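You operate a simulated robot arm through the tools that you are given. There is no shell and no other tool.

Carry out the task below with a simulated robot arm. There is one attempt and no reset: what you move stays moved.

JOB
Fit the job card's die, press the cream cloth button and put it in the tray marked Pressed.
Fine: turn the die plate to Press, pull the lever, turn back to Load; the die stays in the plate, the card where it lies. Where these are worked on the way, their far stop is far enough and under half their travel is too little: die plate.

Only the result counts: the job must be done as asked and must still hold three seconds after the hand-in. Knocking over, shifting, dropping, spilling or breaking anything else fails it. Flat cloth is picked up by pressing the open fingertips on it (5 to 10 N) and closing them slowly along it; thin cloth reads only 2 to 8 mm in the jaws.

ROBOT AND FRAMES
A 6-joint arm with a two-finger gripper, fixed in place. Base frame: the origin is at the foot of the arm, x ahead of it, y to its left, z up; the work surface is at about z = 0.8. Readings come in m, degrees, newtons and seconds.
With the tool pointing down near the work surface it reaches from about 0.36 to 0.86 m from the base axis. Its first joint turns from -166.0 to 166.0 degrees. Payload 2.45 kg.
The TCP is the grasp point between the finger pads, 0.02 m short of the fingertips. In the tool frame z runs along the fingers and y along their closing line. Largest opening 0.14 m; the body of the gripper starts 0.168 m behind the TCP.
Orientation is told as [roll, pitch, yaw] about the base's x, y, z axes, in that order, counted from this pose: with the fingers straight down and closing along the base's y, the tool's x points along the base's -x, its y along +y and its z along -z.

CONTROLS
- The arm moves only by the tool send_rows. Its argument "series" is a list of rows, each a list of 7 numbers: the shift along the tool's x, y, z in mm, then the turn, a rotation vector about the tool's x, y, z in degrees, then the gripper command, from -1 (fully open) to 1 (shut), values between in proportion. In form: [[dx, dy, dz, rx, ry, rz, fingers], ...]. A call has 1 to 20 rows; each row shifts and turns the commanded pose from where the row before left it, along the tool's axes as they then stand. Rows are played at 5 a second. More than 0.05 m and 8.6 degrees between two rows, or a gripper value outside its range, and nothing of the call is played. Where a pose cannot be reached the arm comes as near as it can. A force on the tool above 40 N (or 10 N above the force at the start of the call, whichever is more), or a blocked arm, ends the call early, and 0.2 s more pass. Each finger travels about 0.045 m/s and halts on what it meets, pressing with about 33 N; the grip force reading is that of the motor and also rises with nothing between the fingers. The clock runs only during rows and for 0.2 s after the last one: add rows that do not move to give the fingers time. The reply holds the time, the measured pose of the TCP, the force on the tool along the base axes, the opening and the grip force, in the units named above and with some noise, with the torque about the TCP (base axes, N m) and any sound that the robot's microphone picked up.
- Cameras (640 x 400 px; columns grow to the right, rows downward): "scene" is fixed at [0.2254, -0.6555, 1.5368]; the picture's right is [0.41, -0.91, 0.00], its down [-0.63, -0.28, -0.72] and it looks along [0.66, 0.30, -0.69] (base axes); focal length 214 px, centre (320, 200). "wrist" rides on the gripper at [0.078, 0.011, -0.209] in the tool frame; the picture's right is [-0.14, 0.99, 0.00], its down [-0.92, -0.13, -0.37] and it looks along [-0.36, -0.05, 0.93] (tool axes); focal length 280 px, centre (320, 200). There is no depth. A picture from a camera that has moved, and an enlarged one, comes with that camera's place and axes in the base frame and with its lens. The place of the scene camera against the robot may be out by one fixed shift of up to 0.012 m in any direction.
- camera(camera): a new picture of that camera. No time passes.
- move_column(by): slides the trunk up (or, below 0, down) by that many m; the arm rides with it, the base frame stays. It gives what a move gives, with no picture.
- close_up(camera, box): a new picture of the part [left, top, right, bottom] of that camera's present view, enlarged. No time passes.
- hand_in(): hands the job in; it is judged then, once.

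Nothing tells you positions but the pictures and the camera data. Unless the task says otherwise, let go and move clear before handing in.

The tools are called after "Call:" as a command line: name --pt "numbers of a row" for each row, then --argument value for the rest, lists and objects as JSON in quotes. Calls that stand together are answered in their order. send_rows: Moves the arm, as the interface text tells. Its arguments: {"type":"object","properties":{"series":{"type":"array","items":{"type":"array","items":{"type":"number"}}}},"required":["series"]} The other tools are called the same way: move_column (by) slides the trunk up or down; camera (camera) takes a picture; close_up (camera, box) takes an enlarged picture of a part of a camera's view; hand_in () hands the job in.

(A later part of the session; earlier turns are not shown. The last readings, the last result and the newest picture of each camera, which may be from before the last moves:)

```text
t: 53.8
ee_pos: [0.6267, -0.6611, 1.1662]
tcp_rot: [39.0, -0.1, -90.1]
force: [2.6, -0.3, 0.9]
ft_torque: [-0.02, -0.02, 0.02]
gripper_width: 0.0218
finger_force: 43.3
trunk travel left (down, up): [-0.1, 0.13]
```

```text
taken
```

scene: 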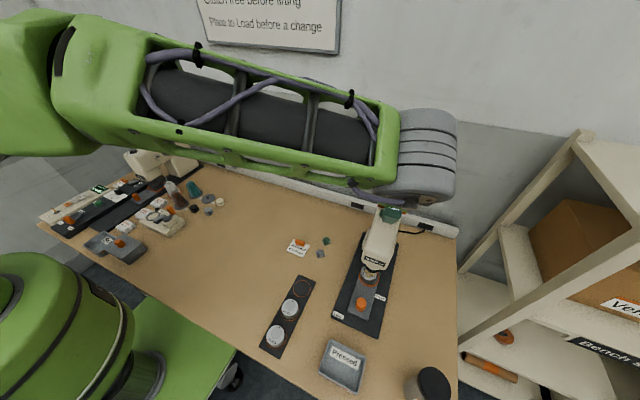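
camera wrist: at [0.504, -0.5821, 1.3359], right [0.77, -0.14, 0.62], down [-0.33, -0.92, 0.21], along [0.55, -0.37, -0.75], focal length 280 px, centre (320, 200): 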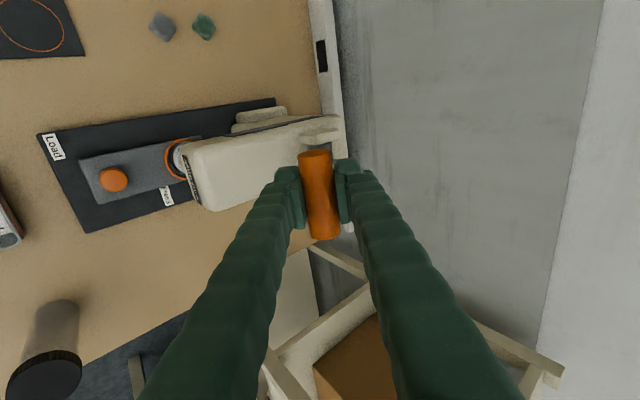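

The bar is gripped. I'll begin pulling it forward and down along its arc, in small steps while watching the force.

Call:
send_rows --pt "0 -5.4 0.1 -2 0 0 1" --pt "0 -10.9 0.4 -4 0 0 1" --pt "0 -10.9 0.4 -4 0 0 1" --pt "0 0 0 0 0 0 1"

Call:
camera --camera "wrist"

```text
t: 54.8
ee_pos: [0.6076, -0.6615, 1.1465]
tcp_rot: [49.0, 0.0, -90.1]
force: [-1.9, 0.7, 5.2]
ft_torque: [0.13, -0.07, 0.06]
gripper_width: 0.0218
finger_force: 44.7
trunk travel left (down, up): [-0.1, 0.13]
```

```text
taken
camera wrist: at [0.4567, -0.5821, 1.2922], right [0.65, -0.14, 0.75], down [-0.36, -0.92, 0.15], along [0.67, -0.37, -0.65], focal length 280 px, centre (320, 200)
```

wrist: 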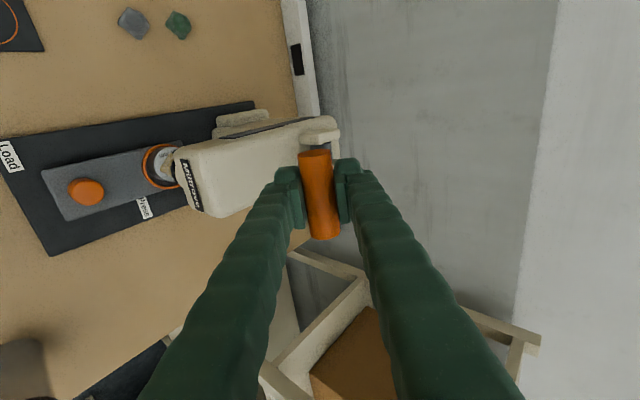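

The lever follows easily, with about 5 N of resistance. I'll continue along the arc.

Call:
send_rows --pt "0 -10.9 0.4 -4 0 0 1" --pt "0 -10.9 0.4 -4 0 0 1" --pt "0 -10.9 0.4 -4 0 0 1" --pt "0 -10.9 0.4 -4 0 0 1" --pt "0 0 0 0 0 0 1"

Call:
camera --camera "wrist"

```text
t: 56.0
ee_pos: [0.5839, -0.6609, 1.1101]
tcp_rot: [65.0, 0.0, -90.1]
force: [-7.3, -2.7, 5.4]
ft_torque: [0.0, 0.2, 0.05]
gripper_width: 0.0217
finger_force: 45.4
trunk travel left (down, up): [-0.1, 0.13]
```

```text
taken
camera wrist: at [0.3995, -0.5822, 1.2086], right [0.42, -0.14, 0.9], down [-0.39, -0.92, 0.04], along [0.82, -0.37, -0.44], focal length 280 px, centre (320, 200)
```

wrist: 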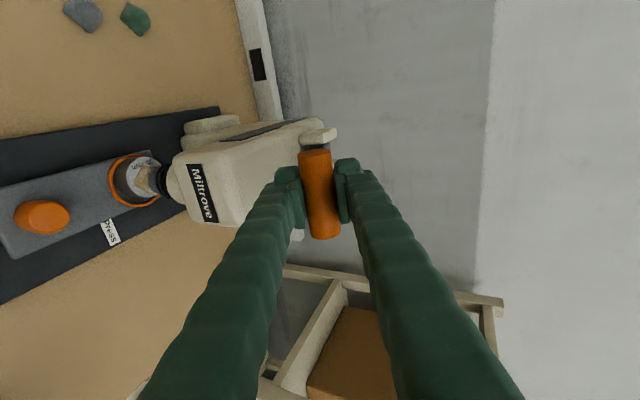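

The lever is at about 26° of travel with low force. I'll continue.

Call:
send_rows --pt "0 -10.9 0 -4 0 0 1" --pt "0 -10.9 0.1 -4 0 0 1" --pt "0 -10.9 0.2 -4 0 0 1" --pt "0 0 0 0 0 0 1"

Call:
camera --camera "wrist"

```text
t: 57.0
ee_pos: [0.5727, -0.66, 1.0798]
tcp_rot: [77.0, 0.0, -90.2]
force: [2.2, -6.6, 2.8]
ft_torque: [-0.12, -0.02, 0.03]
gripper_width: 0.0219
finger_force: 44.8
trunk travel left (down, up): [-0.1, 0.13]
```

```text
taken
camera wrist: at [0.3725, -0.5824, 1.1371], right [0.22, -0.14, 0.97], down [-0.39, -0.92, -0.04], along [0.89, -0.37, -0.26], focal length 280 px, centre (320, 200)
```

wrist: 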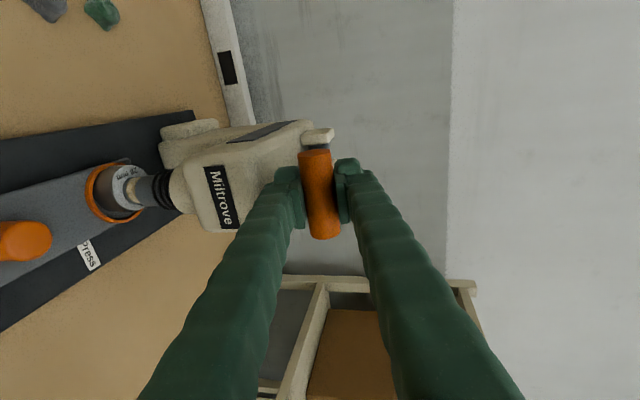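

The ram is coming down; I can see the rod over the button. I'll zoom in and then continue.

Call:
close_up --camera "wrist" --box '[60, 110, 260, 280]'

Call:
close_up --camera "wrist" --box '[230, 100, 370, 260]'

```text
2.35 times, centred on (160, 195) of wrist
camera zoom: at [0.3725, -0.5824, 1.1371], right [0.22, -0.14, 0.97], down [-0.39, -0.92, -0.04], along [0.89, -0.37, -0.26], focal length 660 px, centre (696, 212)
```

zoom: 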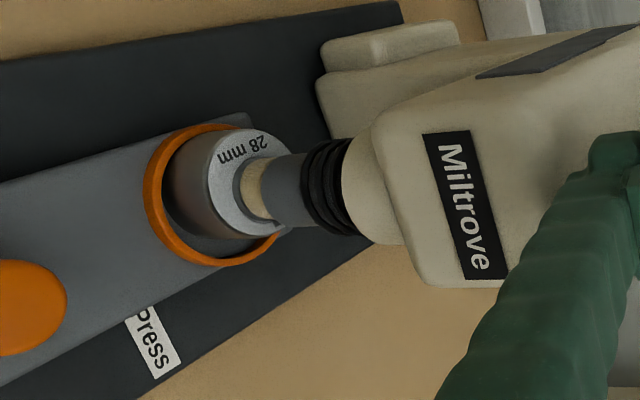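

```text
2.50 times, centred on (300, 180) of wrist
camera zoom: at [0.3725, -0.5824, 1.1371], right [0.22, -0.14, 0.97], down [-0.39, -0.92, -0.04], along [0.89, -0.37, -0.26], focal length 701 px, centre (370, 250)
```

zoom: 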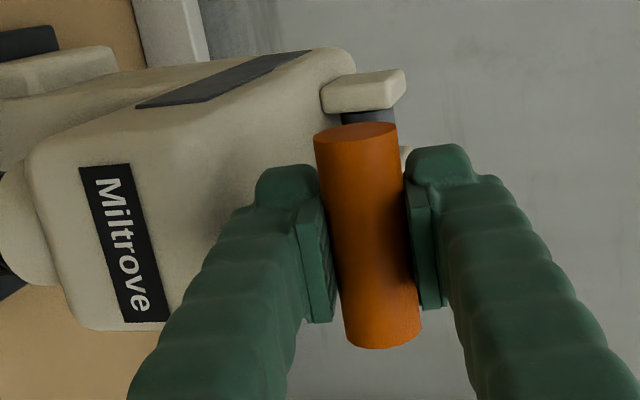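

The ram is bearing on the button. I'll continue until the lever reaches its stop or the force rises.

Call:
send_rows --pt "0 -8.2 0.2 -3 0 0 1" --pt "0 -8.2 0.2 -3 0 0 1" --pt "0 0 0 0 0 0 1"

Call:
close_up --camera "wrist" --box '[40, 100, 360, 300]'

```text
t: 57.8
ee_pos: [0.5733, -0.6611, 1.0699]
tcp_rot: [83.8, -0.4, -90.0]
force: [-0.2, 4.6, 4.8]
ft_torque: [0.73, 0.06, -0.21]
gripper_width: 0.0218
finger_force: 45.1
trunk travel left (down, up): [-0.1, 0.13]
stopped in row 3: the force on the tool passed its limit at 42 N (the readings are from after the stop); the commanded pose is now the measured one
```

```text
2.00 times, centred on (200, 200) of wrist
camera zoom: at [0.3661, -0.5824, 1.1044], right [0.11, -0.13, 0.99], down [-0.38, -0.92, -0.08], along [0.92, -0.37, -0.15], focal length 561 px, centre (560, 200)
```

zoom: 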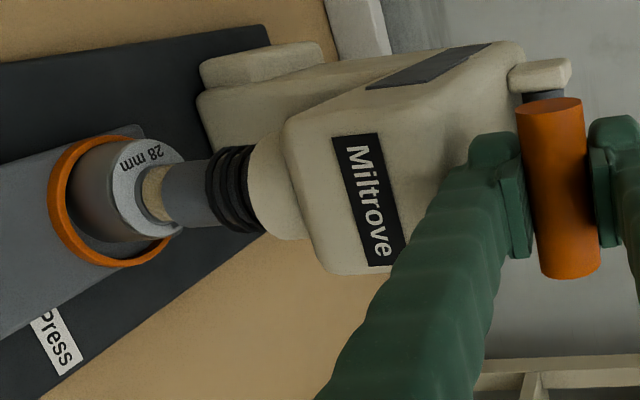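

The force limit was reached at about 41° of lever travel, which looks like the end stop. I'll zoom in on the ram and button.

Call:
close_up --camera "wrist" --box '[60, 150, 180, 240]'

Call:
close_up --camera "scene" --box '[340, 200, 420, 310]'

```text
4.44 times, centred on (120, 195) of wrist
camera zoom: at [0.3661, -0.5824, 1.1044], right [0.11, -0.13, 0.99], down [-0.38, -0.92, -0.08], along [0.92, -0.37, -0.15], focal length 1246 px, centre (1209, 222)
```

zoom: 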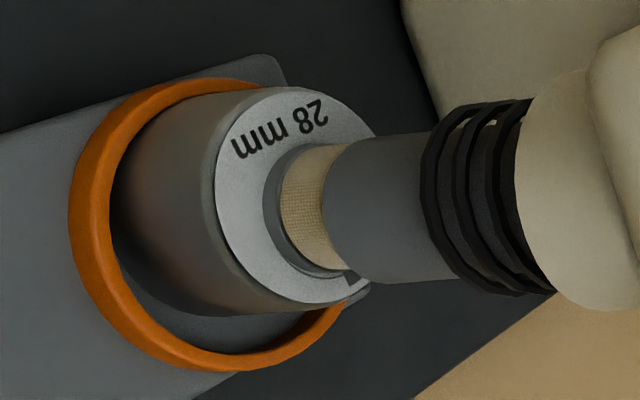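

```text
3.64 times, centred on (380, 255) of scene
camera zoom: at [0.2254, -0.6555, 1.5368], right [0.41, -0.91, 0.0], down [-0.63, -0.28, -0.72], along [0.66, 0.3, -0.69], focal length 780 px, centre (102, 0)
```

zoom: 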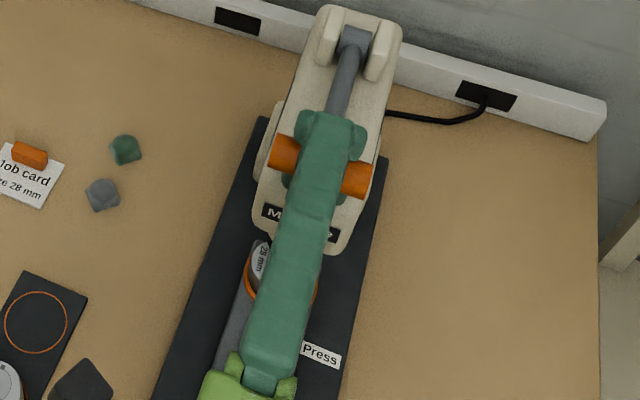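

The button now looks neatly rounded with its cloth points gone, so it's pressed. I'll guide the lever back up along the same arc.

Call:
send_rows --pt "0 5.4 0.1 2 0 0 1" --pt "0 10.9 0.4 4 0 0 1" --pt "0 10.9 0.4 4 0 0 1" --pt "0 10.9 0.4 4 0 0 1" --pt "0 10.9 0.4 4 0 0 1" --pt "0 0 0 0 0 0 1"

Call:
close_up --camera "wrist" --box '[40, 100, 360, 300]'

```text
t: 59.2
ee_pos: [0.5859, -0.6614, 1.1157]
tcp_rot: [65.5, -0.3, -89.9]
force: [13.0, 1.3, -1.6]
ft_torque: [0.51, -0.12, -0.31]
gripper_width: 0.0217
finger_force: 44.9
trunk travel left (down, up): [-0.1, 0.13]
```

```text
2.00 times, centred on (200, 200) of wrist
camera zoom: at [0.4017, -0.582, 1.2122], right [0.41, -0.13, 0.9], down [-0.39, -0.92, 0.04], along [0.82, -0.37, -0.43], focal length 561 px, centre (560, 200)
```

zoom: 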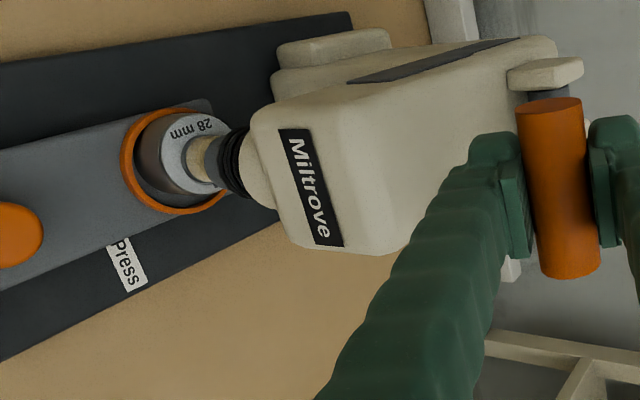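

The lever rises with the gripper. There's a slight radial pull, so I'll correct inward and continue to the top.

Call:
send_rows --pt "0 10.9 1.4 4 0 0 1" --pt "0 10.9 0.8 4 0 0 1" --pt "0 10.9 0.5 4 0 0 1" --pt "0 10.9 0.5 4 0 0 1" --pt "0 10.9 0.4 4 0 0 1" --pt "0 0 0 0 0 0 1"

Call:
close_up --camera "wrist" --box '[100, 100, 380, 270]'

```text
t: 60.6
ee_pos: [0.6191, -0.6602, 1.1605]
tcp_rot: [45.5, -0.3, -90.2]
force: [7.3, -1.5, -4.8]
ft_torque: [0.17, -0.16, -0.48]
gripper_width: 0.0215
finger_force: 45.0
trunk travel left (down, up): [-0.1, 0.13]
```

```text
2.29 times, centred on (240, 185) of wrist
camera zoom: at [0.4786, -0.5815, 1.3137], right [0.69, -0.13, 0.71], down [-0.35, -0.92, 0.17], along [0.63, -0.37, -0.69], focal length 641 px, centre (503, 234)
```

zoom: 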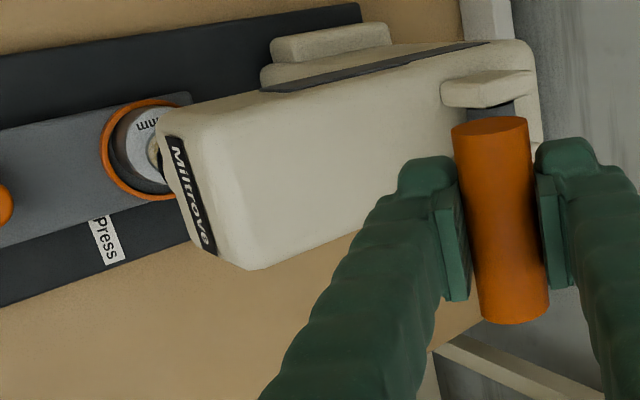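

The handle is nearly at its start position. I'll finish the last few degrees, open and back off along the fingers.

Call:
send_rows --pt "0 5.5 0.8 2 0 0 1" --pt "0 4 0.2 1.5 0 0 1" --pt "0 0 0 0 0 0 0.6" --pt "0 0 0 0 0 0 0.4" --pt "0 0 0 0 0 0 0.143" --pt "0 0 0 0 0 0 0.143" --pt "0 0 -20 0 0 0 0.143" --pt "0 0 -40 0 0 0 0.143" --pt "0 0 -40 0 0 0 0.143" --pt "0 0 0 0 0 0 0.143"

Call:
camera --camera "wrist"

```text
t: 62.8
ee_pos: [0.5595, -0.6607, 1.2401]
tcp_rot: [42.1, -0.3, -89.9]
force: [-0.3, -0.1, -0.1]
ft_torque: [0.0, -0.01, -0.03]
gripper_width: 0.0598
finger_force: 0.1
trunk travel left (down, up): [-0.1, 0.13]
```

```text
taken
camera wrist: at [0.4276, -0.5813, 1.402], right [0.74, -0.13, 0.66], down [-0.34, -0.92, 0.19], along [0.58, -0.37, -0.72], focal length 280 px, centre (320, 200)
```

wrist: 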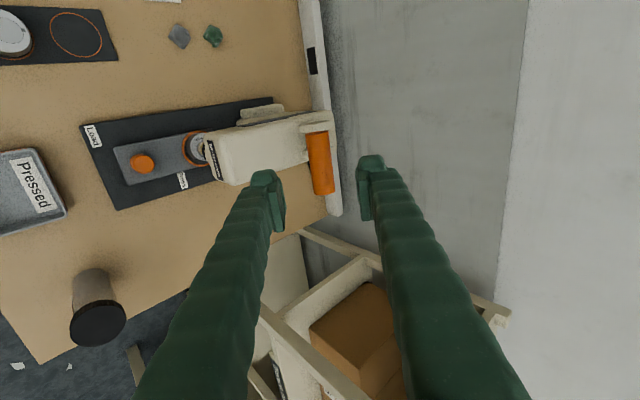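

The lever is back up and released. I'll retreat, straighten the tool and yaw back to -45° for the return turn of the plate.

Call:
send_rows --pt "12 -39.9 -8.5 0 0 0 0.143" --pt "12 -39.9 -8.5 0 0 0 0.143" --pt "12 -39.9 -8.5 0 0 0 0.143" --pt "12 -39.9 -8.5 0 0 0 0.143" --pt "12 -39.9 -8.5 0 0 0 0.143" --pt "0 0 0 7 0 0 0.257" --pt "0 0 0 7 0 0 0.257" --pt "0 0 0 7 0 0 0.257" --pt "0 0 0 7 0 0 0.257" --pt "0 0 0 7 0 0 0.257" --pt "0 0 0 7 0 0 0.257" --pt "0 0 0 0 0 0 0.257"

Call:
camera --camera "scene"

```text
t: 65.4
ee_pos: [0.381, -0.6008, 1.1391]
tcp_rot: [0.0, -0.4, -90.0]
force: [0.8, 0.0, -0.5]
ft_torque: [-0.02, 0.03, 0.01]
gripper_width: 0.052
finger_force: 0.1
trunk travel left (down, up): [-0.1, 0.13]
```

```text
taken
```

scene: 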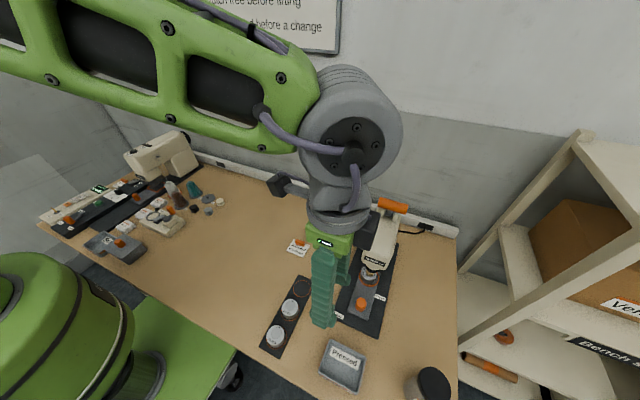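

Everything looks intact. I'll yaw to -45°, lower, and move over the knob again.

Call:
send_rows --pt "0 0 0 0 0.4 0 0.257" --pt "0 0 0 0 0 -7.5 0.257" --pt "0 0 0 0 0 -7.5 0.257" --pt "0 0 0 0 0 -7.5 0.257" --pt "0 0 0 0 0 -7.5 0.257" --pt "0 0 0 0 0 -7.5 0.257" --pt "0 0 0 0 0 -7.5 0.257" --pt "0 0 40 0 0 0 0.257" --pt "0 0 40 0 0 0 0.257" --pt "0 0 40 0 0 0 0.257" --pt "0 0 40 0 0 0 0.257" --pt "-43 15.2 0 0 0 0 0.257" --pt "-43 15.2 0 0 0 0 0.257" --pt "-43 15.2 0 0 0 0 0.257" --pt "0 0 0 0 0 0 0.257"

Call:
camera --camera "wrist"

Call:
close_up --camera "wrist" --box '[260, 110, 420, 220]'

Call:
close_up --camera "scene" --box '[310, 190, 430, 320]'

```text
t: 68.6
ee_pos: [0.5038, -0.6595, 0.9794]
tcp_rot: [0.1, 0.0, -45.0]
force: [1.0, -0.1, -0.6]
ft_torque: [0.02, 0.02, -0.01]
gripper_width: 0.0519
finger_force: 0.1
trunk travel left (down, up): [-0.1, 0.13]
```

```text
taken
camera wrist: at [0.4569, -0.5974, 1.1891], right [0.8, 0.6, 0.0], down [0.56, -0.74, 0.37], along [0.22, -0.29, -0.93], focal length 280 px, centre (320, 200)
```

wrist: 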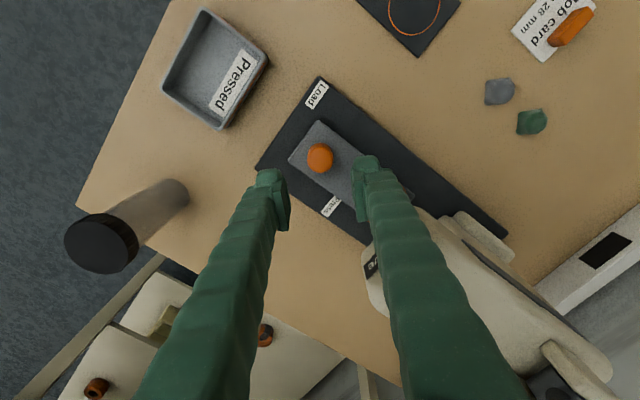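

```text
3.64 times, centred on (340, 165) of wrist
camera zoom: at [0.4569, -0.5974, 1.1891], right [0.8, 0.6, 0.0], down [0.56, -0.74, 0.37], along [0.22, -0.29, -0.93], focal length 1020 px, centre (247, 327)
```

zoom: 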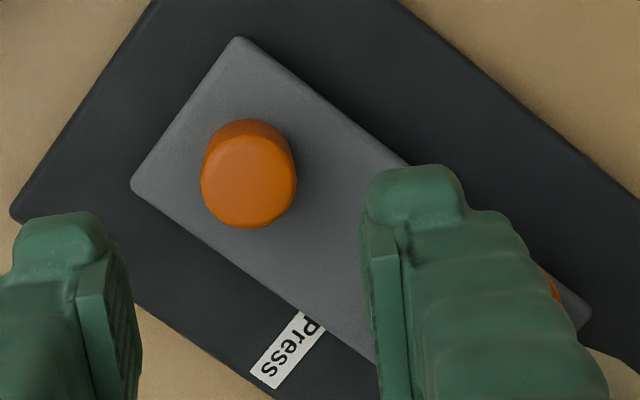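

```text
3.08 times, centred on (370, 255) of scene
camera zoom: at [0.2254, -0.6555, 1.5368], right [0.41, -0.91, 0.0], down [-0.63, -0.28, -0.72], along [0.66, 0.3, -0.69], focal length 660 px, centre (166, 31)
```

zoom: 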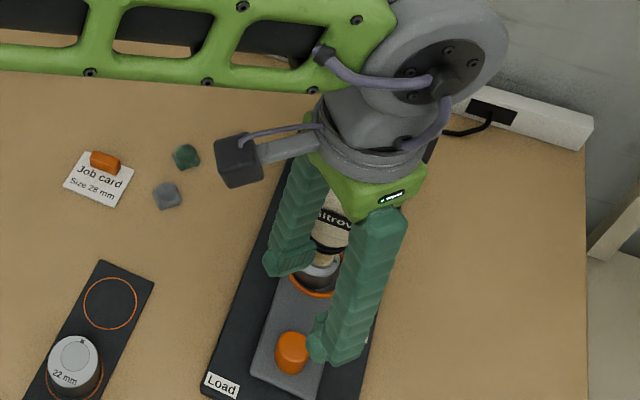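

The knob is centred at about (0.5047, -0.6602). I'll descend and grip it.

Call:
send_rows --pt "0 0 40 0 0 0 0.257" --pt "0 0 40 0 0 0 0.257" --pt "0 0 30 0 0 0 0.257" --pt "0 0 16 0 0 0 0.257" --pt "0 0 0 0 0 0 0.257" --pt "0 0 0 0 0 0 0.4" --pt "0 0 0 0 0 0 0.55" --pt "0 0 0 0 0 0 0.8" --pt "0 0 0 0 0 0 1" --pt "0 0 0 0 0 0 1"

```text
t: 70.8
ee_pos: [0.503, -0.6591, 0.8508]
tcp_rot: [0.1, 0.0, -45.0]
force: [2.8, 2.6, -0.4]
ft_torque: [0.02, -0.03, -0.01]
gripper_width: 0.0302
finger_force: 45.1
trunk travel left (down, up): [-0.1, 0.13]
```

The knob is gripped with little side force. I'll turn the plate back counter-clockwise, checking partway.

Call:
send_rows --pt "0 0 0 0 0 -3 1" --pt "0 0 0 0 0 -4 1" --pt "0 0 0 0 0 -5 1" --pt "0 0 0 0 0 -5 1" --pt "0 0 0 0 0 -5 1" --pt "0 0 0 0 0 -5 1" --pt "0 0 0 0 0 -5 1" --pt "0 0 0 0 0 -5 1" --pt "0 0 0 0 0 -4 1" --pt "0 0 0 0 0 -4 1" --pt "0 0 0 0 0 0 1"

Call:
close_up --camera "scene" --box '[310, 190, 430, 320]'

Call:
camera --camera "wrist"

```text
t: 73.2
ee_pos: [0.5044, -0.6597, 0.8514]
tcp_rot: [0.1, 0.1, -0.1]
force: [-24.6, 3.0, -7.9]
ft_torque: [0.03, 0.36, 0.01]
gripper_width: 0.0303
finger_force: 45.4
trunk travel left (down, up): [-0.1, 0.13]
```

```text
3.08 times, centred on (370, 255) of scene
camera zoom: at [0.2254, -0.6555, 1.5368], right [0.41, -0.91, 0.0], down [-0.63, -0.28, -0.72], along [0.66, 0.3, -0.69], focal length 660 px, centre (166, 31)
```

zoom: 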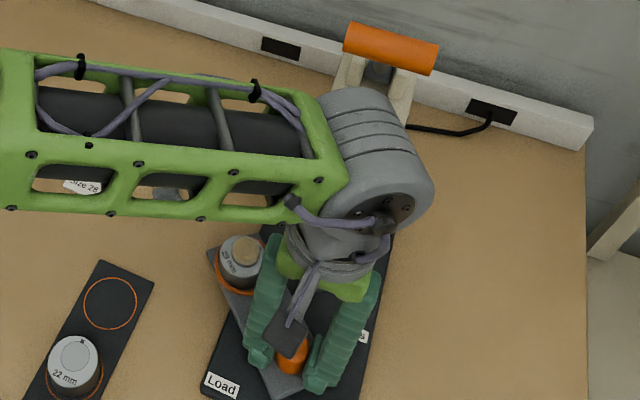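

```text
taken
camera wrist: at [0.4257, -0.6498, 1.0613], right [0.14, 0.99, 0.0], down [0.92, -0.13, 0.37], along [0.37, -0.05, -0.93], focal length 280 px, centre (320, 200)
```

wrist: 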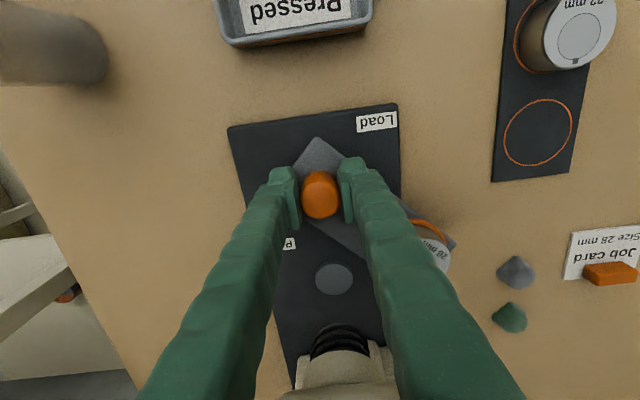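

Halfway and the button is riding on the die. A side force of 25 N in -x has built up, so I'll shift 1.5 mm to relieve it and continue.

Call:
send_rows --pt "1.2 0 0 0 0 0 1" --pt "0.5 0 0 0 0 -3 1" --pt "0 0 0 0 0 -4 1" --pt "0 0 0 0 0 -4 1" --pt "0 0 0 0 0 -4 1" --pt "0 0 0 0 0 0 1"

```text
t: 74.6
ee_pos: [0.5028, -0.6603, 0.8517]
tcp_rot: [0.0, 0.0, 15.1]
force: [-10.6, -2.7, -9.5]
ft_torque: [0.0, -0.11, 0.02]
gripper_width: 0.0303
finger_force: 45.1
trunk travel left (down, up): [-0.1, 0.13]
```

Call:
send_rows --pt "0.4 0 0 0 0 -4 1" --pt "0.3 0 0 0 0 -5 1" --pt "0 0 0 0 0 -5 1" --pt "0 0 0 0 0 -5 1" --pt "0 0 0 0 0 -5 1" --pt "0 0 0 0 0 -3 1" --pt "0 0 0 0 0 0 1"

Call:
close_up --camera "scene" --box '[310, 190, 430, 320]'

Call:
camera --camera "wrist"

```text
t: 76.2
ee_pos: [0.5033, -0.6618, 0.852]
tcp_rot: [-0.1, -0.1, 42.0]
force: [4.5, -7.0, -5.2]
ft_torque: [0.0, -0.21, 0.08]
gripper_width: 0.0304
finger_force: 44.6
trunk travel left (down, up): [-0.1, 0.13]
```

```text
3.08 times, centred on (370, 255) of scene
camera zoom: at [0.2254, -0.6555, 1.5368], right [0.41, -0.91, 0.0], down [-0.63, -0.28, -0.72], along [0.66, 0.3, -0.69], focal length 660 px, centre (166, 31)
```

zoom: 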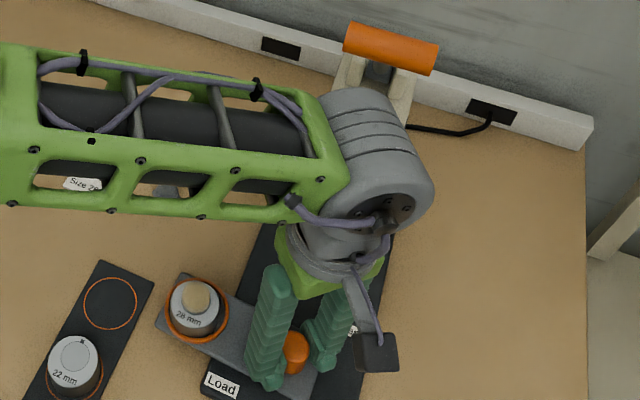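

```text
taken
camera wrist: at [0.4385, -0.7052, 1.0613], right [-0.56, 0.83, 0.0], down [0.77, 0.52, 0.37], along [0.31, 0.21, -0.93], focal length 280 px, centre (320, 200)
```

wrist: 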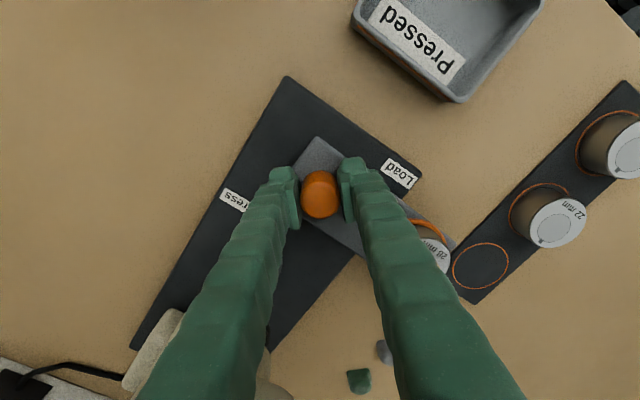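

Almost at Load and the pressed button is still on the die. I'll turn the last few degrees until the stop is felt.

Call:
send_rows --pt "0 0 0 0 0 -2 1" --pt "0 0 0 0 0 -2 1" --pt "0 0 0 0 0 -2 1" --pt "0 0 0 0 0 -2 1" --pt "0 0 0 0 0 0 1"

Call:
close_up --camera "wrist" --box '[220, 60, 500, 280]'

```text
t: 77.4
ee_pos: [0.5037, -0.6616, 0.8534]
tcp_rot: [-0.1, 0.0, 50.0]
force: [4.7, -15.3, -1.1]
ft_torque: [-0.11, -0.11, -0.29]
gripper_width: 0.0305
finger_force: 45.0
trunk travel left (down, up): [-0.1, 0.13]
```

```text
1.82 times, centred on (360, 170) of wrist
camera zoom: at [0.4448, -0.7148, 1.0614], right [-0.67, 0.74, 0.0], down [0.69, 0.62, 0.37], along [0.28, 0.25, -0.93], focal length 510 px, centre (247, 254)
```

zoom: 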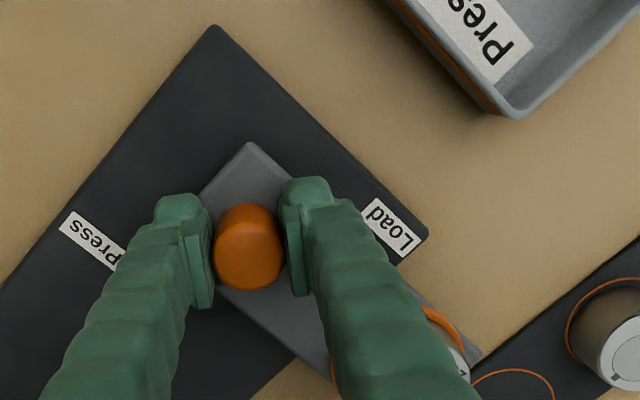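

The torque matches the earlier stop, so the plate is at Load. I'll release, lift and go view the pressed button.

Call:
send_rows --pt "0 0 0 0 0 1 1" --pt "0 0 0 0 0 0 0.5" --pt "0 0 0 0 0 0 0.35" --pt "0 0 0 0 0 0 0.257" --pt "0 0 0 0 0 0 0.257" --pt "0 0 -20 0 0 0 0.257" --pt "0 0 -40 0 0 0 0.257" --pt "0 0 -40 0 0 0 0.257" --pt "0 0 -40 0 0 0 0.257" --pt "0 0 0 0 0 7 0.257" --pt "0 0 0 0 0 7 0.257" --pt "0 0 0 0 0 7 0.257" --pt "0 0 0 0 0 7 0.257" --pt "0 0 0 0 0 7 0.257" --pt "0 0 0 0 0 7 0.257" --pt "0 0 0 0 0 7 0.257" --pt "0 0 0 0 0 0 0.257"

Call:
camera --camera "wrist"

Call:
close_up --camera "scene" --box '[300, 240, 400, 330]'

```text
t: 81.0
ee_pos: [0.5013, -0.66, 0.9923]
tcp_rot: [-0.1, -0.1, -0.1]
force: [0.1, -0.2, 0.5]
ft_torque: [-0.01, -0.03, 0.01]
gripper_width: 0.0519
finger_force: 0.0
trunk travel left (down, up): [-0.1, 0.13]
```

```text
taken
camera wrist: at [0.4242, -0.6489, 1.2013], right [0.14, 0.99, 0.0], down [0.92, -0.13, 0.37], along [0.37, -0.05, -0.93], focal length 280 px, centre (320, 200)
```

wrist: 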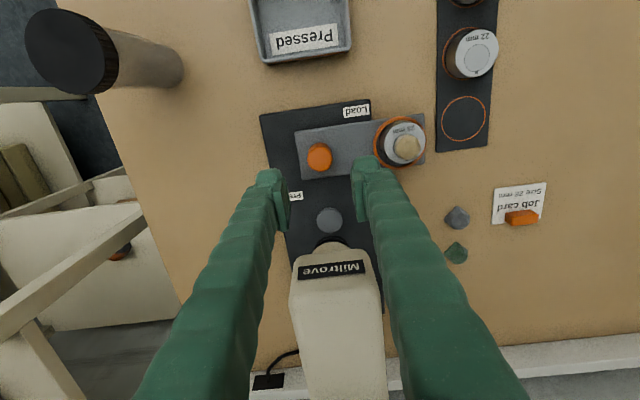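

```text
4.44 times, centred on (350, 285) of scene
camera zoom: at [0.2254, -0.6555, 1.5368], right [0.41, -0.91, 0.0], down [-0.63, -0.28, -0.72], along [0.66, 0.3, -0.69], focal length 953 px, centre (187, -178)
```

zoom: 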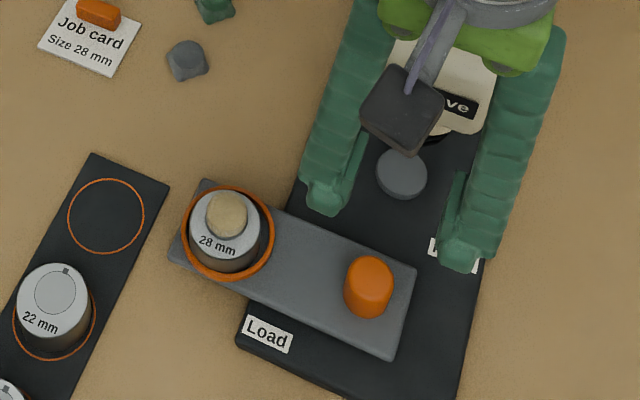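

The pressed button is now smooth and round on the die, with the plate at Load. I'll move above it for a close look.

Call:
send_rows --pt "-1 35 0 0 0 0 0.257" --pt "-1 35 0 0 0 0 0.257" --pt "0 34 0 0 0 0 0.257" --pt "0 0 35 0 0 0 0.257" --pt "0 0 0 0 0 0 0.257"

Call:
camera --camera "wrist"

Call:
close_up --camera "wrist" --box '[260, 120, 380, 220]'

Call:
close_up --camera "scene" --box '[310, 265, 350, 305]'

```text
t: 82.2
ee_pos: [0.5052, -0.5568, 0.9574]
tcp_rot: [0.0, -0.1, 0.0]
force: [0.4, -0.3, -0.6]
ft_torque: [0.03, 0.01, -0.02]
gripper_width: 0.052
finger_force: 0.1
trunk travel left (down, up): [-0.1, 0.13]
```

```text
taken
camera wrist: at [0.4264, -0.5459, 1.1668], right [0.14, 0.99, 0.0], down [0.92, -0.13, 0.37], along [0.37, -0.05, -0.93], focal length 280 px, centre (320, 200)
```

wrist: 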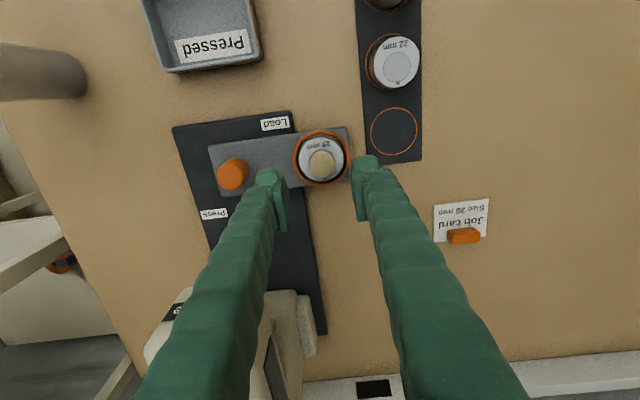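

```text
4.00 times, centred on (320, 170) of wrist
camera zoom: at [0.4264, -0.5459, 1.1668], right [0.14, 0.99, 0.0], down [0.92, -0.13, 0.37], along [0.37, -0.05, -0.93], focal length 1122 px, centre (320, 320)
```

zoom: 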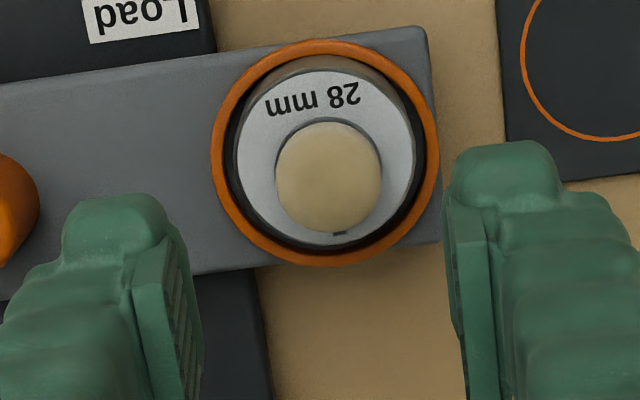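

```text
10.00 times, centred on (330, 285) of scene
camera zoom: at [0.2254, -0.6555, 1.5368], right [0.41, -0.91, 0.0], down [-0.63, -0.28, -0.72], along [0.66, 0.3, -0.69], focal length 2145 px, centre (220, -650)
```

zoom: 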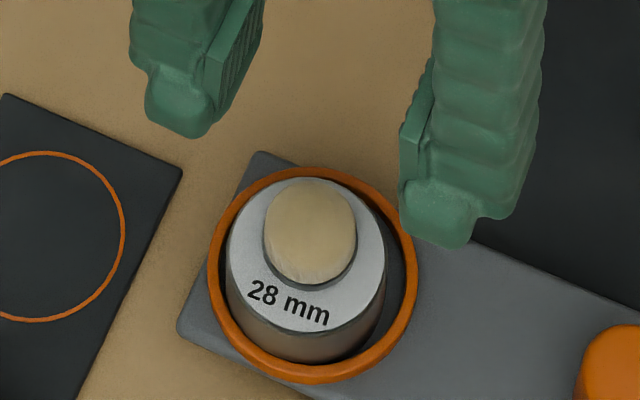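

The button is at about (0.503, -0.554), 29 mm across and fairly low. I'll narrow the fingers to 40 mm, centre on it and descend partway.

Call:
send_rows --pt "1.4 2.7 0 0 0 0 0.4286" --pt "0 0 30 0 0 0 0.4286" --pt "0 0 25 0 0 0 0.4286" --pt "0 0 10 0 0 0 0.4286" --pt "0 0 0 0 0 0 0.4286"

Call:
close_up --camera "wrist" --box '[260, 130, 380, 230]'

Call:
close_up --camera "scene" --box '[310, 265, 350, 305]'

```text
t: 83.4
ee_pos: [0.5031, -0.5538, 0.8934]
tcp_rot: [0.0, -0.1, -0.1]
force: [-0.5, 0.5, -0.3]
ft_torque: [0.0, 0.02, 0.0]
gripper_width: 0.0401
finger_force: 0.0
trunk travel left (down, up): [-0.1, 0.13]
```

```text
4.00 times, centred on (320, 180) of wrist
camera zoom: at [0.4253, -0.543, 1.1019], right [0.14, 0.99, 0.0], down [0.92, -0.13, 0.37], along [0.37, -0.05, -0.93], focal length 1122 px, centre (320, 280)
```

zoom: 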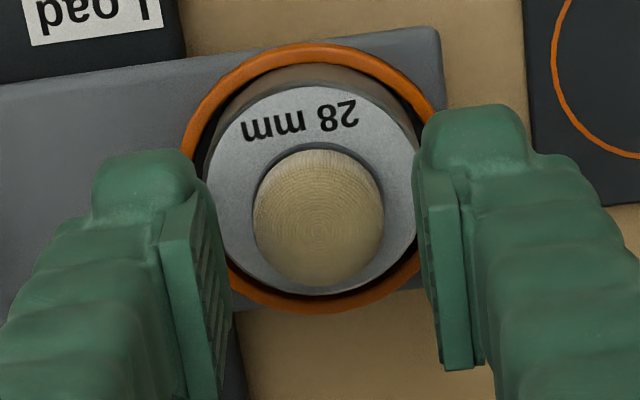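

```text
10.00 times, centred on (330, 285) of scene
camera zoom: at [0.2254, -0.6555, 1.5368], right [0.41, -0.91, 0.0], down [-0.63, -0.28, -0.72], along [0.66, 0.3, -0.69], focal length 2145 px, centre (220, -650)
```

zoom: 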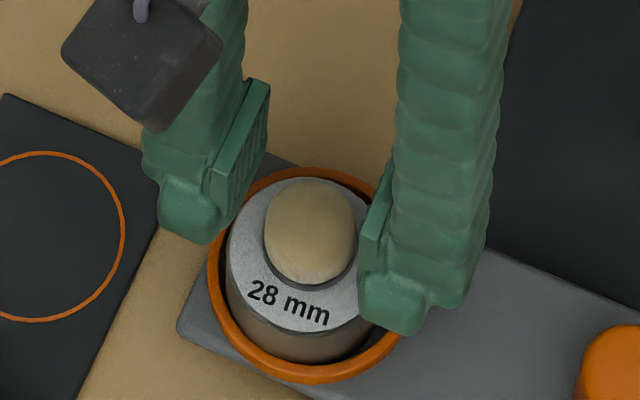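

The button is well centred. I'll descend in small steps to just above the die top.

Call:
send_rows --pt "0 0 5 0 0 0 0.4286" --pt "0 0 4 0 0 0 0.4286" --pt "0 0 3 0 0 0 0.4286" --pt "0 0 1 0 0 0 0.4286" --pt "0 0 0 0 0 0 0.4286"

Call:
close_up --camera "scene" --box '[310, 265, 350, 305]'

```text
t: 84.6
ee_pos: [0.5027, -0.5535, 0.8794]
tcp_rot: [0.1, -0.1, -0.1]
force: [0.3, 0.0, 0.1]
ft_torque: [0.01, -0.03, 0.01]
gripper_width: 0.0398
finger_force: 0.0
trunk travel left (down, up): [-0.1, 0.13]
```

```text
10.00 times, centred on (330, 285) of scene
camera zoom: at [0.2254, -0.6555, 1.5368], right [0.41, -0.91, 0.0], down [-0.63, -0.28, -0.72], along [0.66, 0.3, -0.69], focal length 2145 px, centre (220, -650)
```

zoom: 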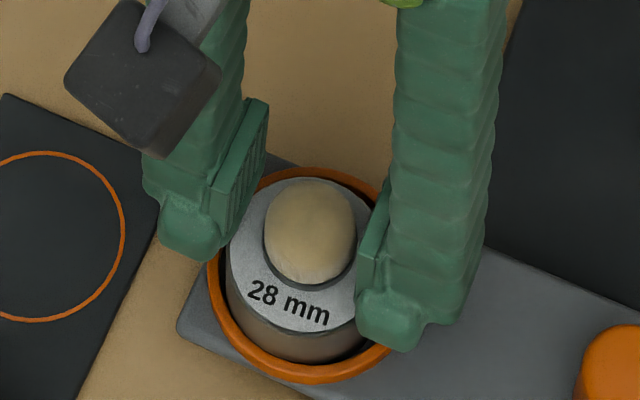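

No contact yet. I'll lower 1 mm at a time to find the die top.

Call:
send_rows --pt "0 0 1 0 0 0 0.4286" --pt "0 0 0 0 0 0 0.4286"

Call:
send_rows --pt "0 0 1 0 0 0 0.4286" --pt "0 0 0 0 0 0 0.4286"

```text
t: 85.2
ee_pos: [0.5037, -0.5528, 0.8778]
tcp_rot: [0.0, -0.1, -0.1]
force: [-1.0, 0.5, -0.5]
ft_torque: [0.02, -0.01, -0.03]
gripper_width: 0.04
finger_force: 0.0
trunk travel left (down, up): [-0.1, 0.13]
```

```text
t: 85.8
ee_pos: [0.5029, -0.554, 0.8773]
tcp_rot: [0.0, -0.1, -0.1]
force: [0.0, -1.0, -0.1]
ft_torque: [-0.01, 0.03, -0.01]
gripper_width: 0.0399
finger_force: 0.2
trunk travel left (down, up): [-0.1, 0.13]
```

Call:
send_rows --pt "0 0 1 0 0 0 0.4286" --pt "0 0 0 0 0 0 0.4286"

Call:
send_rows --pt "0 0 1 0 0 0 0.4286" --pt "0 0 0 0 0 0 0.4286"

Call:
close_up --camera "wrist" --box '[260, 130, 380, 230]'

```text
t: 86.4
ee_pos: [0.5033, -0.554, 0.876]
tcp_rot: [0.0, -0.1, -0.1]
force: [-0.3, 0.0, -0.2]
ft_torque: [0.01, 0.02, 0.01]
gripper_width: 0.0398
finger_force: 0.0
trunk travel left (down, up): [-0.1, 0.13]
```

```text
t: 87.0
ee_pos: [0.5029, -0.5539, 0.8758]
tcp_rot: [-0.1, -0.1, 0.0]
force: [-0.1, -0.9, 2.7]
ft_torque: [-0.02, -0.01, -0.02]
gripper_width: 0.0397
finger_force: 0.0
trunk travel left (down, up): [-0.1, 0.13]
```

```text
4.00 times, centred on (320, 180) of wrist
camera zoom: at [0.4258, -0.5427, 1.085], right [0.14, 0.99, 0.0], down [0.92, -0.13, 0.37], along [0.37, -0.05, -0.93], focal length 1122 px, centre (320, 280)
```

zoom: 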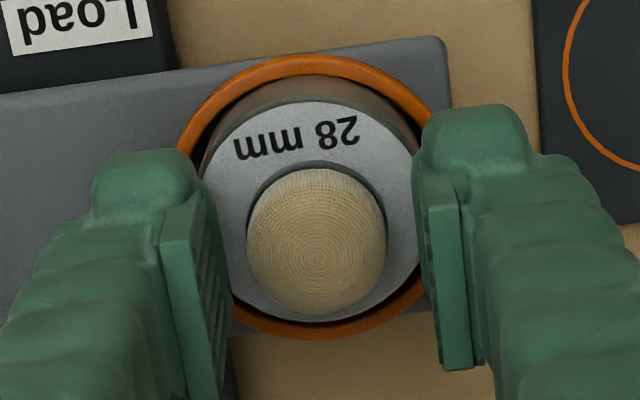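

The fingertips just touched the die top. I'll back up 1 mm and close slowly on the button.

Call:
send_rows --pt "0 0 -1.2 0 0 0 0.4286" --pt "0 0 0 0 0 0 0.48" --pt "0 0 0 0 0 0 0.53" --pt "0 0 0 0 0 0 0.58" --pt "0 0 0 0 0 0 0.63" --pt "0 0 0 0 0 0 0.68" --pt "0 0 0 0 0 0 0.75" --pt "0 0 0 0 0 0 0.8" --pt "0 0 0 0 0 0 0.8"

Call:
close_up --camera "wrist" --box '[260, 130, 380, 230]'

```text
t: 89.0
ee_pos: [0.5035, -0.553, 0.8768]
tcp_rot: [0.0, -0.2, -0.1]
force: [0.2, -0.4, 1.9]
ft_torque: [-0.07, 0.03, 0.01]
gripper_width: 0.0232
finger_force: 33.0
trunk travel left (down, up): [-0.1, 0.13]
```

```text
4.00 times, centred on (320, 180) of wrist
camera zoom: at [0.426, -0.5427, 1.0859], right [0.14, 0.99, 0.0], down [0.92, -0.13, 0.37], along [0.37, -0.05, -0.93], focal length 1122 px, centre (320, 280)
```

zoom: 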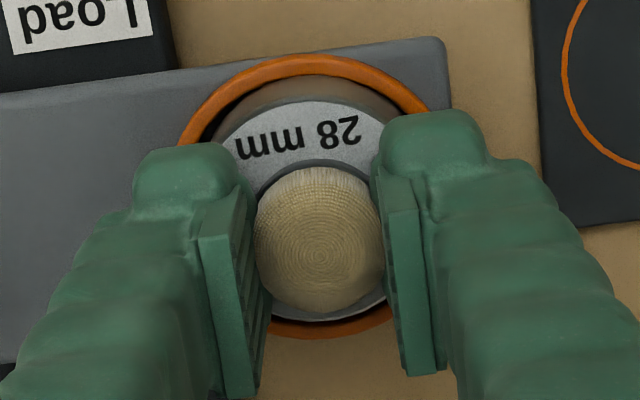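

The button is gripped at 23.2 mm. I'll lift slowly and confirm that the die stays in the plate.

Call:
send_rows --pt "0 0 -5 0 0 0 0.8" --pt "0 0 -10 0 0 0 0.8" --pt "0 0 -20 0 0 0 0.8" --pt "0 0 0 0 0 0 0.8"

Call:
camera --camera "wrist"

Call:
close_up --camera "scene" --box '[305, 250, 375, 310]'

```text
t: 90.0
ee_pos: [0.5035, -0.5531, 0.9112]
tcp_rot: [0.1, -0.1, -0.1]
force: [0.2, 0.3, 0.2]
ft_torque: [-0.01, -0.01, 0.0]
gripper_width: 0.0231
finger_force: 33.5
trunk travel left (down, up): [-0.1, 0.13]
```

```text
taken
camera wrist: at [0.4258, -0.5423, 1.1202], right [0.14, 0.99, 0.0], down [0.92, -0.13, 0.37], along [0.37, -0.05, -0.93], focal length 280 px, centre (320, 200)
```

wrist: 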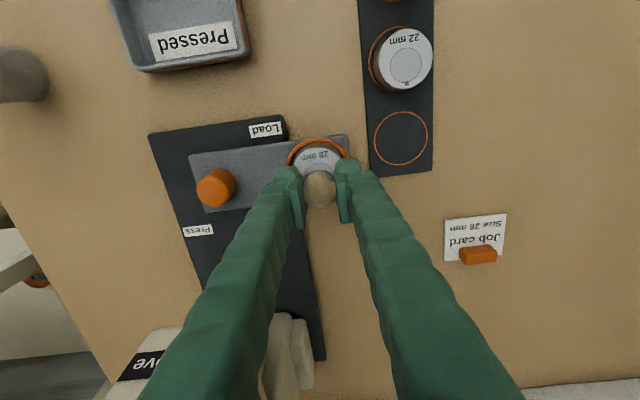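

```text
6.67 times, centred on (340, 280) of scene
camera zoom: at [0.2254, -0.6555, 1.5368], right [0.41, -0.91, 0.0], down [-0.63, -0.28, -0.72], along [0.66, 0.3, -0.69], focal length 1430 px, centre (187, -333)
```

zoom: 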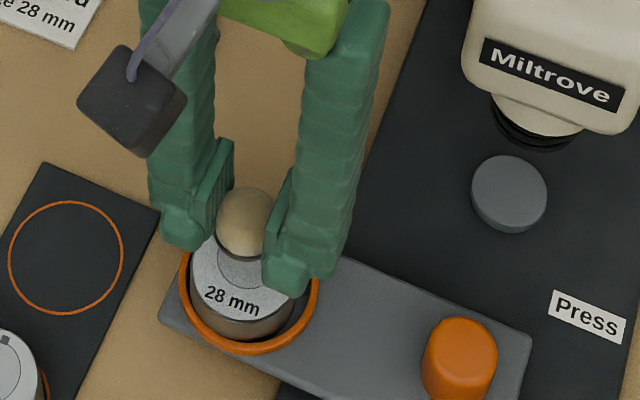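

The button came away cleanly and the die stays in the plate. Next I'll carry it over the Pressed tray at about (0.343, -0.658).

Call:
send_rows --pt "0 0 -30 0 0 0 0.8" --pt "32.1 -21 0 0 0 0 0.8" --pt "32.1 -21 0 0 0 0 0.8" --pt "32.1 -21 0 0 0 0 0.8" --pt "32.1 -21 0 0 0 0 0.8" --pt "32.1 -21 0 0 0 0 0.8" --pt "0 0 0 0 0 0 0.8"

Call:
camera --camera "wrist"

Call:
close_up --camera "scene" --box '[280, 260, 440, 400]'

```text
t: 91.6
ee_pos: [0.3431, -0.658, 0.9421]
tcp_rot: [0.0, -0.2, 0.0]
force: [-0.2, 0.0, -1.1]
ft_torque: [0.02, -0.03, 0.02]
gripper_width: 0.0246
finger_force: 32.6
trunk travel left (down, up): [-0.1, 0.13]
```

```text
taken
camera wrist: at [0.2645, -0.6477, 1.1506], right [0.14, 0.99, 0.0], down [0.92, -0.13, 0.37], along [0.37, -0.05, -0.93], focal length 280 px, centre (320, 200)
```

wrist: 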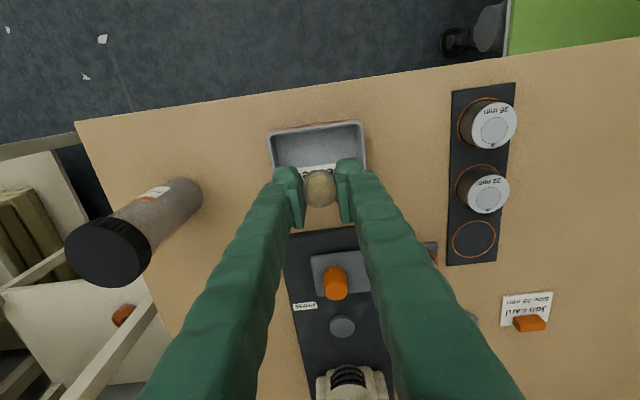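

```text
2.86 times, centred on (360, 330) of scene
camera zoom: at [0.2254, -0.6555, 1.5368], right [0.41, -0.91, 0.0], down [-0.63, -0.28, -0.72], along [0.66, 0.3, -0.69], focal length 613 px, centre (206, -171)
```

zoom: 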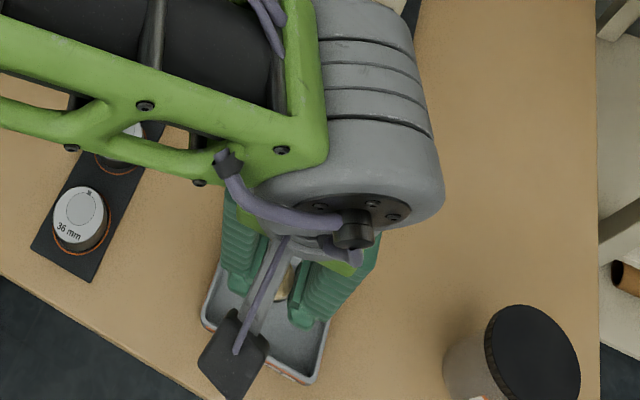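

The button hangs over the tray. I'll zoom in on the wrist view to locate the tray walls.

Call:
close_up --camera "wrist" --box '[240, 100, 400, 220]'

```text
3.33 times, centred on (320, 160) of wrist
camera zoom: at [0.2645, -0.6477, 1.1506], right [0.14, 0.99, 0.0], down [0.92, -0.13, 0.37], along [0.37, -0.05, -0.93], focal length 935 px, centre (320, 333)
```

zoom: 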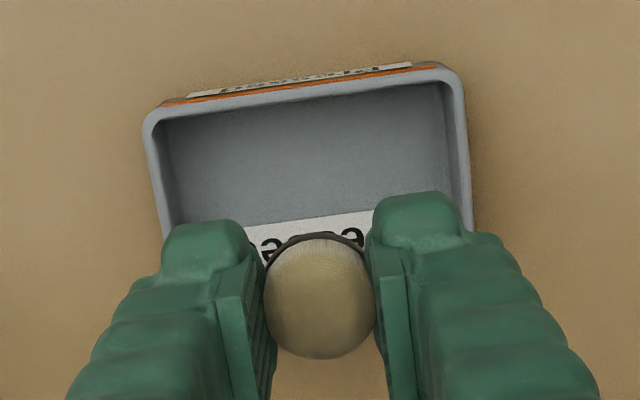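

The tray spans about x 0.305 to 0.385 and y -0.712 to -0.606, so I'm centred on it. I'll lower into the tray.

Call:
send_rows --pt "-1.5 -0.5 30 0 0 0 0.8" --pt "0 0 35 0 0 0 0.8" --pt "0 0 30 0 0 0 0.8" --pt "0 0 8 0 0 0 0.8" --pt "0 0 0 0 0 0 0.8"

Call:
close_up --camera "wrist" --box '[220, 90, 420, 240]'

```text
t: 92.8
ee_pos: [0.3447, -0.659, 0.8388]
tcp_rot: [0.0, -0.1, 0.0]
force: [-0.5, 0.2, 0.2]
ft_torque: [-0.04, -0.01, 0.03]
gripper_width: 0.0246
finger_force: 32.7
trunk travel left (down, up): [-0.1, 0.13]
```

```text
2.67 times, centred on (320, 165) of wrist
camera zoom: at [0.267, -0.6481, 1.0465], right [0.14, 0.99, 0.0], down [0.92, -0.13, 0.37], along [0.37, -0.05, -0.93], focal length 748 px, centre (320, 293)
```

zoom: 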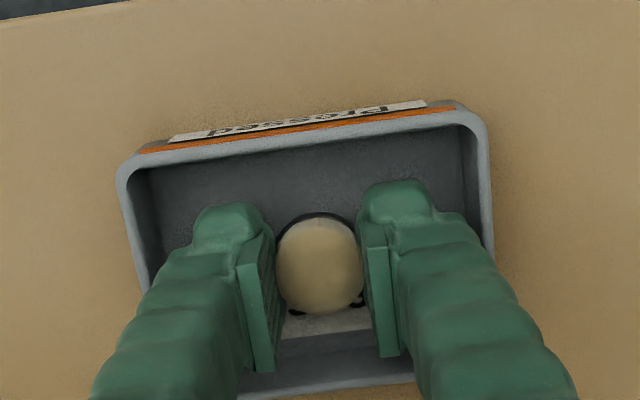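

The button is inside the tray and above its floor. I'll lower in small steps until contact.

Call:
send_rows --pt "0 0 4 0 0 0 0.8" --pt "0 0 3 0 0 0 0.8" --pt "0 0 2 0 0 0 0.8" --pt "0 0 0 0 0 0 0.8"

```text
t: 93.8
ee_pos: [0.3439, -0.6594, 0.8288]
tcp_rot: [0.1, 0.0, 0.0]
force: [-0.7, -0.2, 0.0]
ft_torque: [0.02, 0.02, -0.01]
gripper_width: 0.0243
finger_force: 32.9
trunk travel left (down, up): [-0.1, 0.13]
```

Call:
send_rows --pt "0 0 1.5 0 0 0 0.8" --pt "0 0 1 0 0 0 0.8" --pt "0 0 0 0 0 0 0.8"

```text
t: 94.6
ee_pos: [0.3445, -0.658, 0.8281]
tcp_rot: [0.0, 0.0, 0.0]
force: [-1.6, 0.4, -0.2]
ft_torque: [0.02, -0.01, 0.01]
gripper_width: 0.0244
finger_force: 33.2
trunk travel left (down, up): [-0.1, 0.13]
```

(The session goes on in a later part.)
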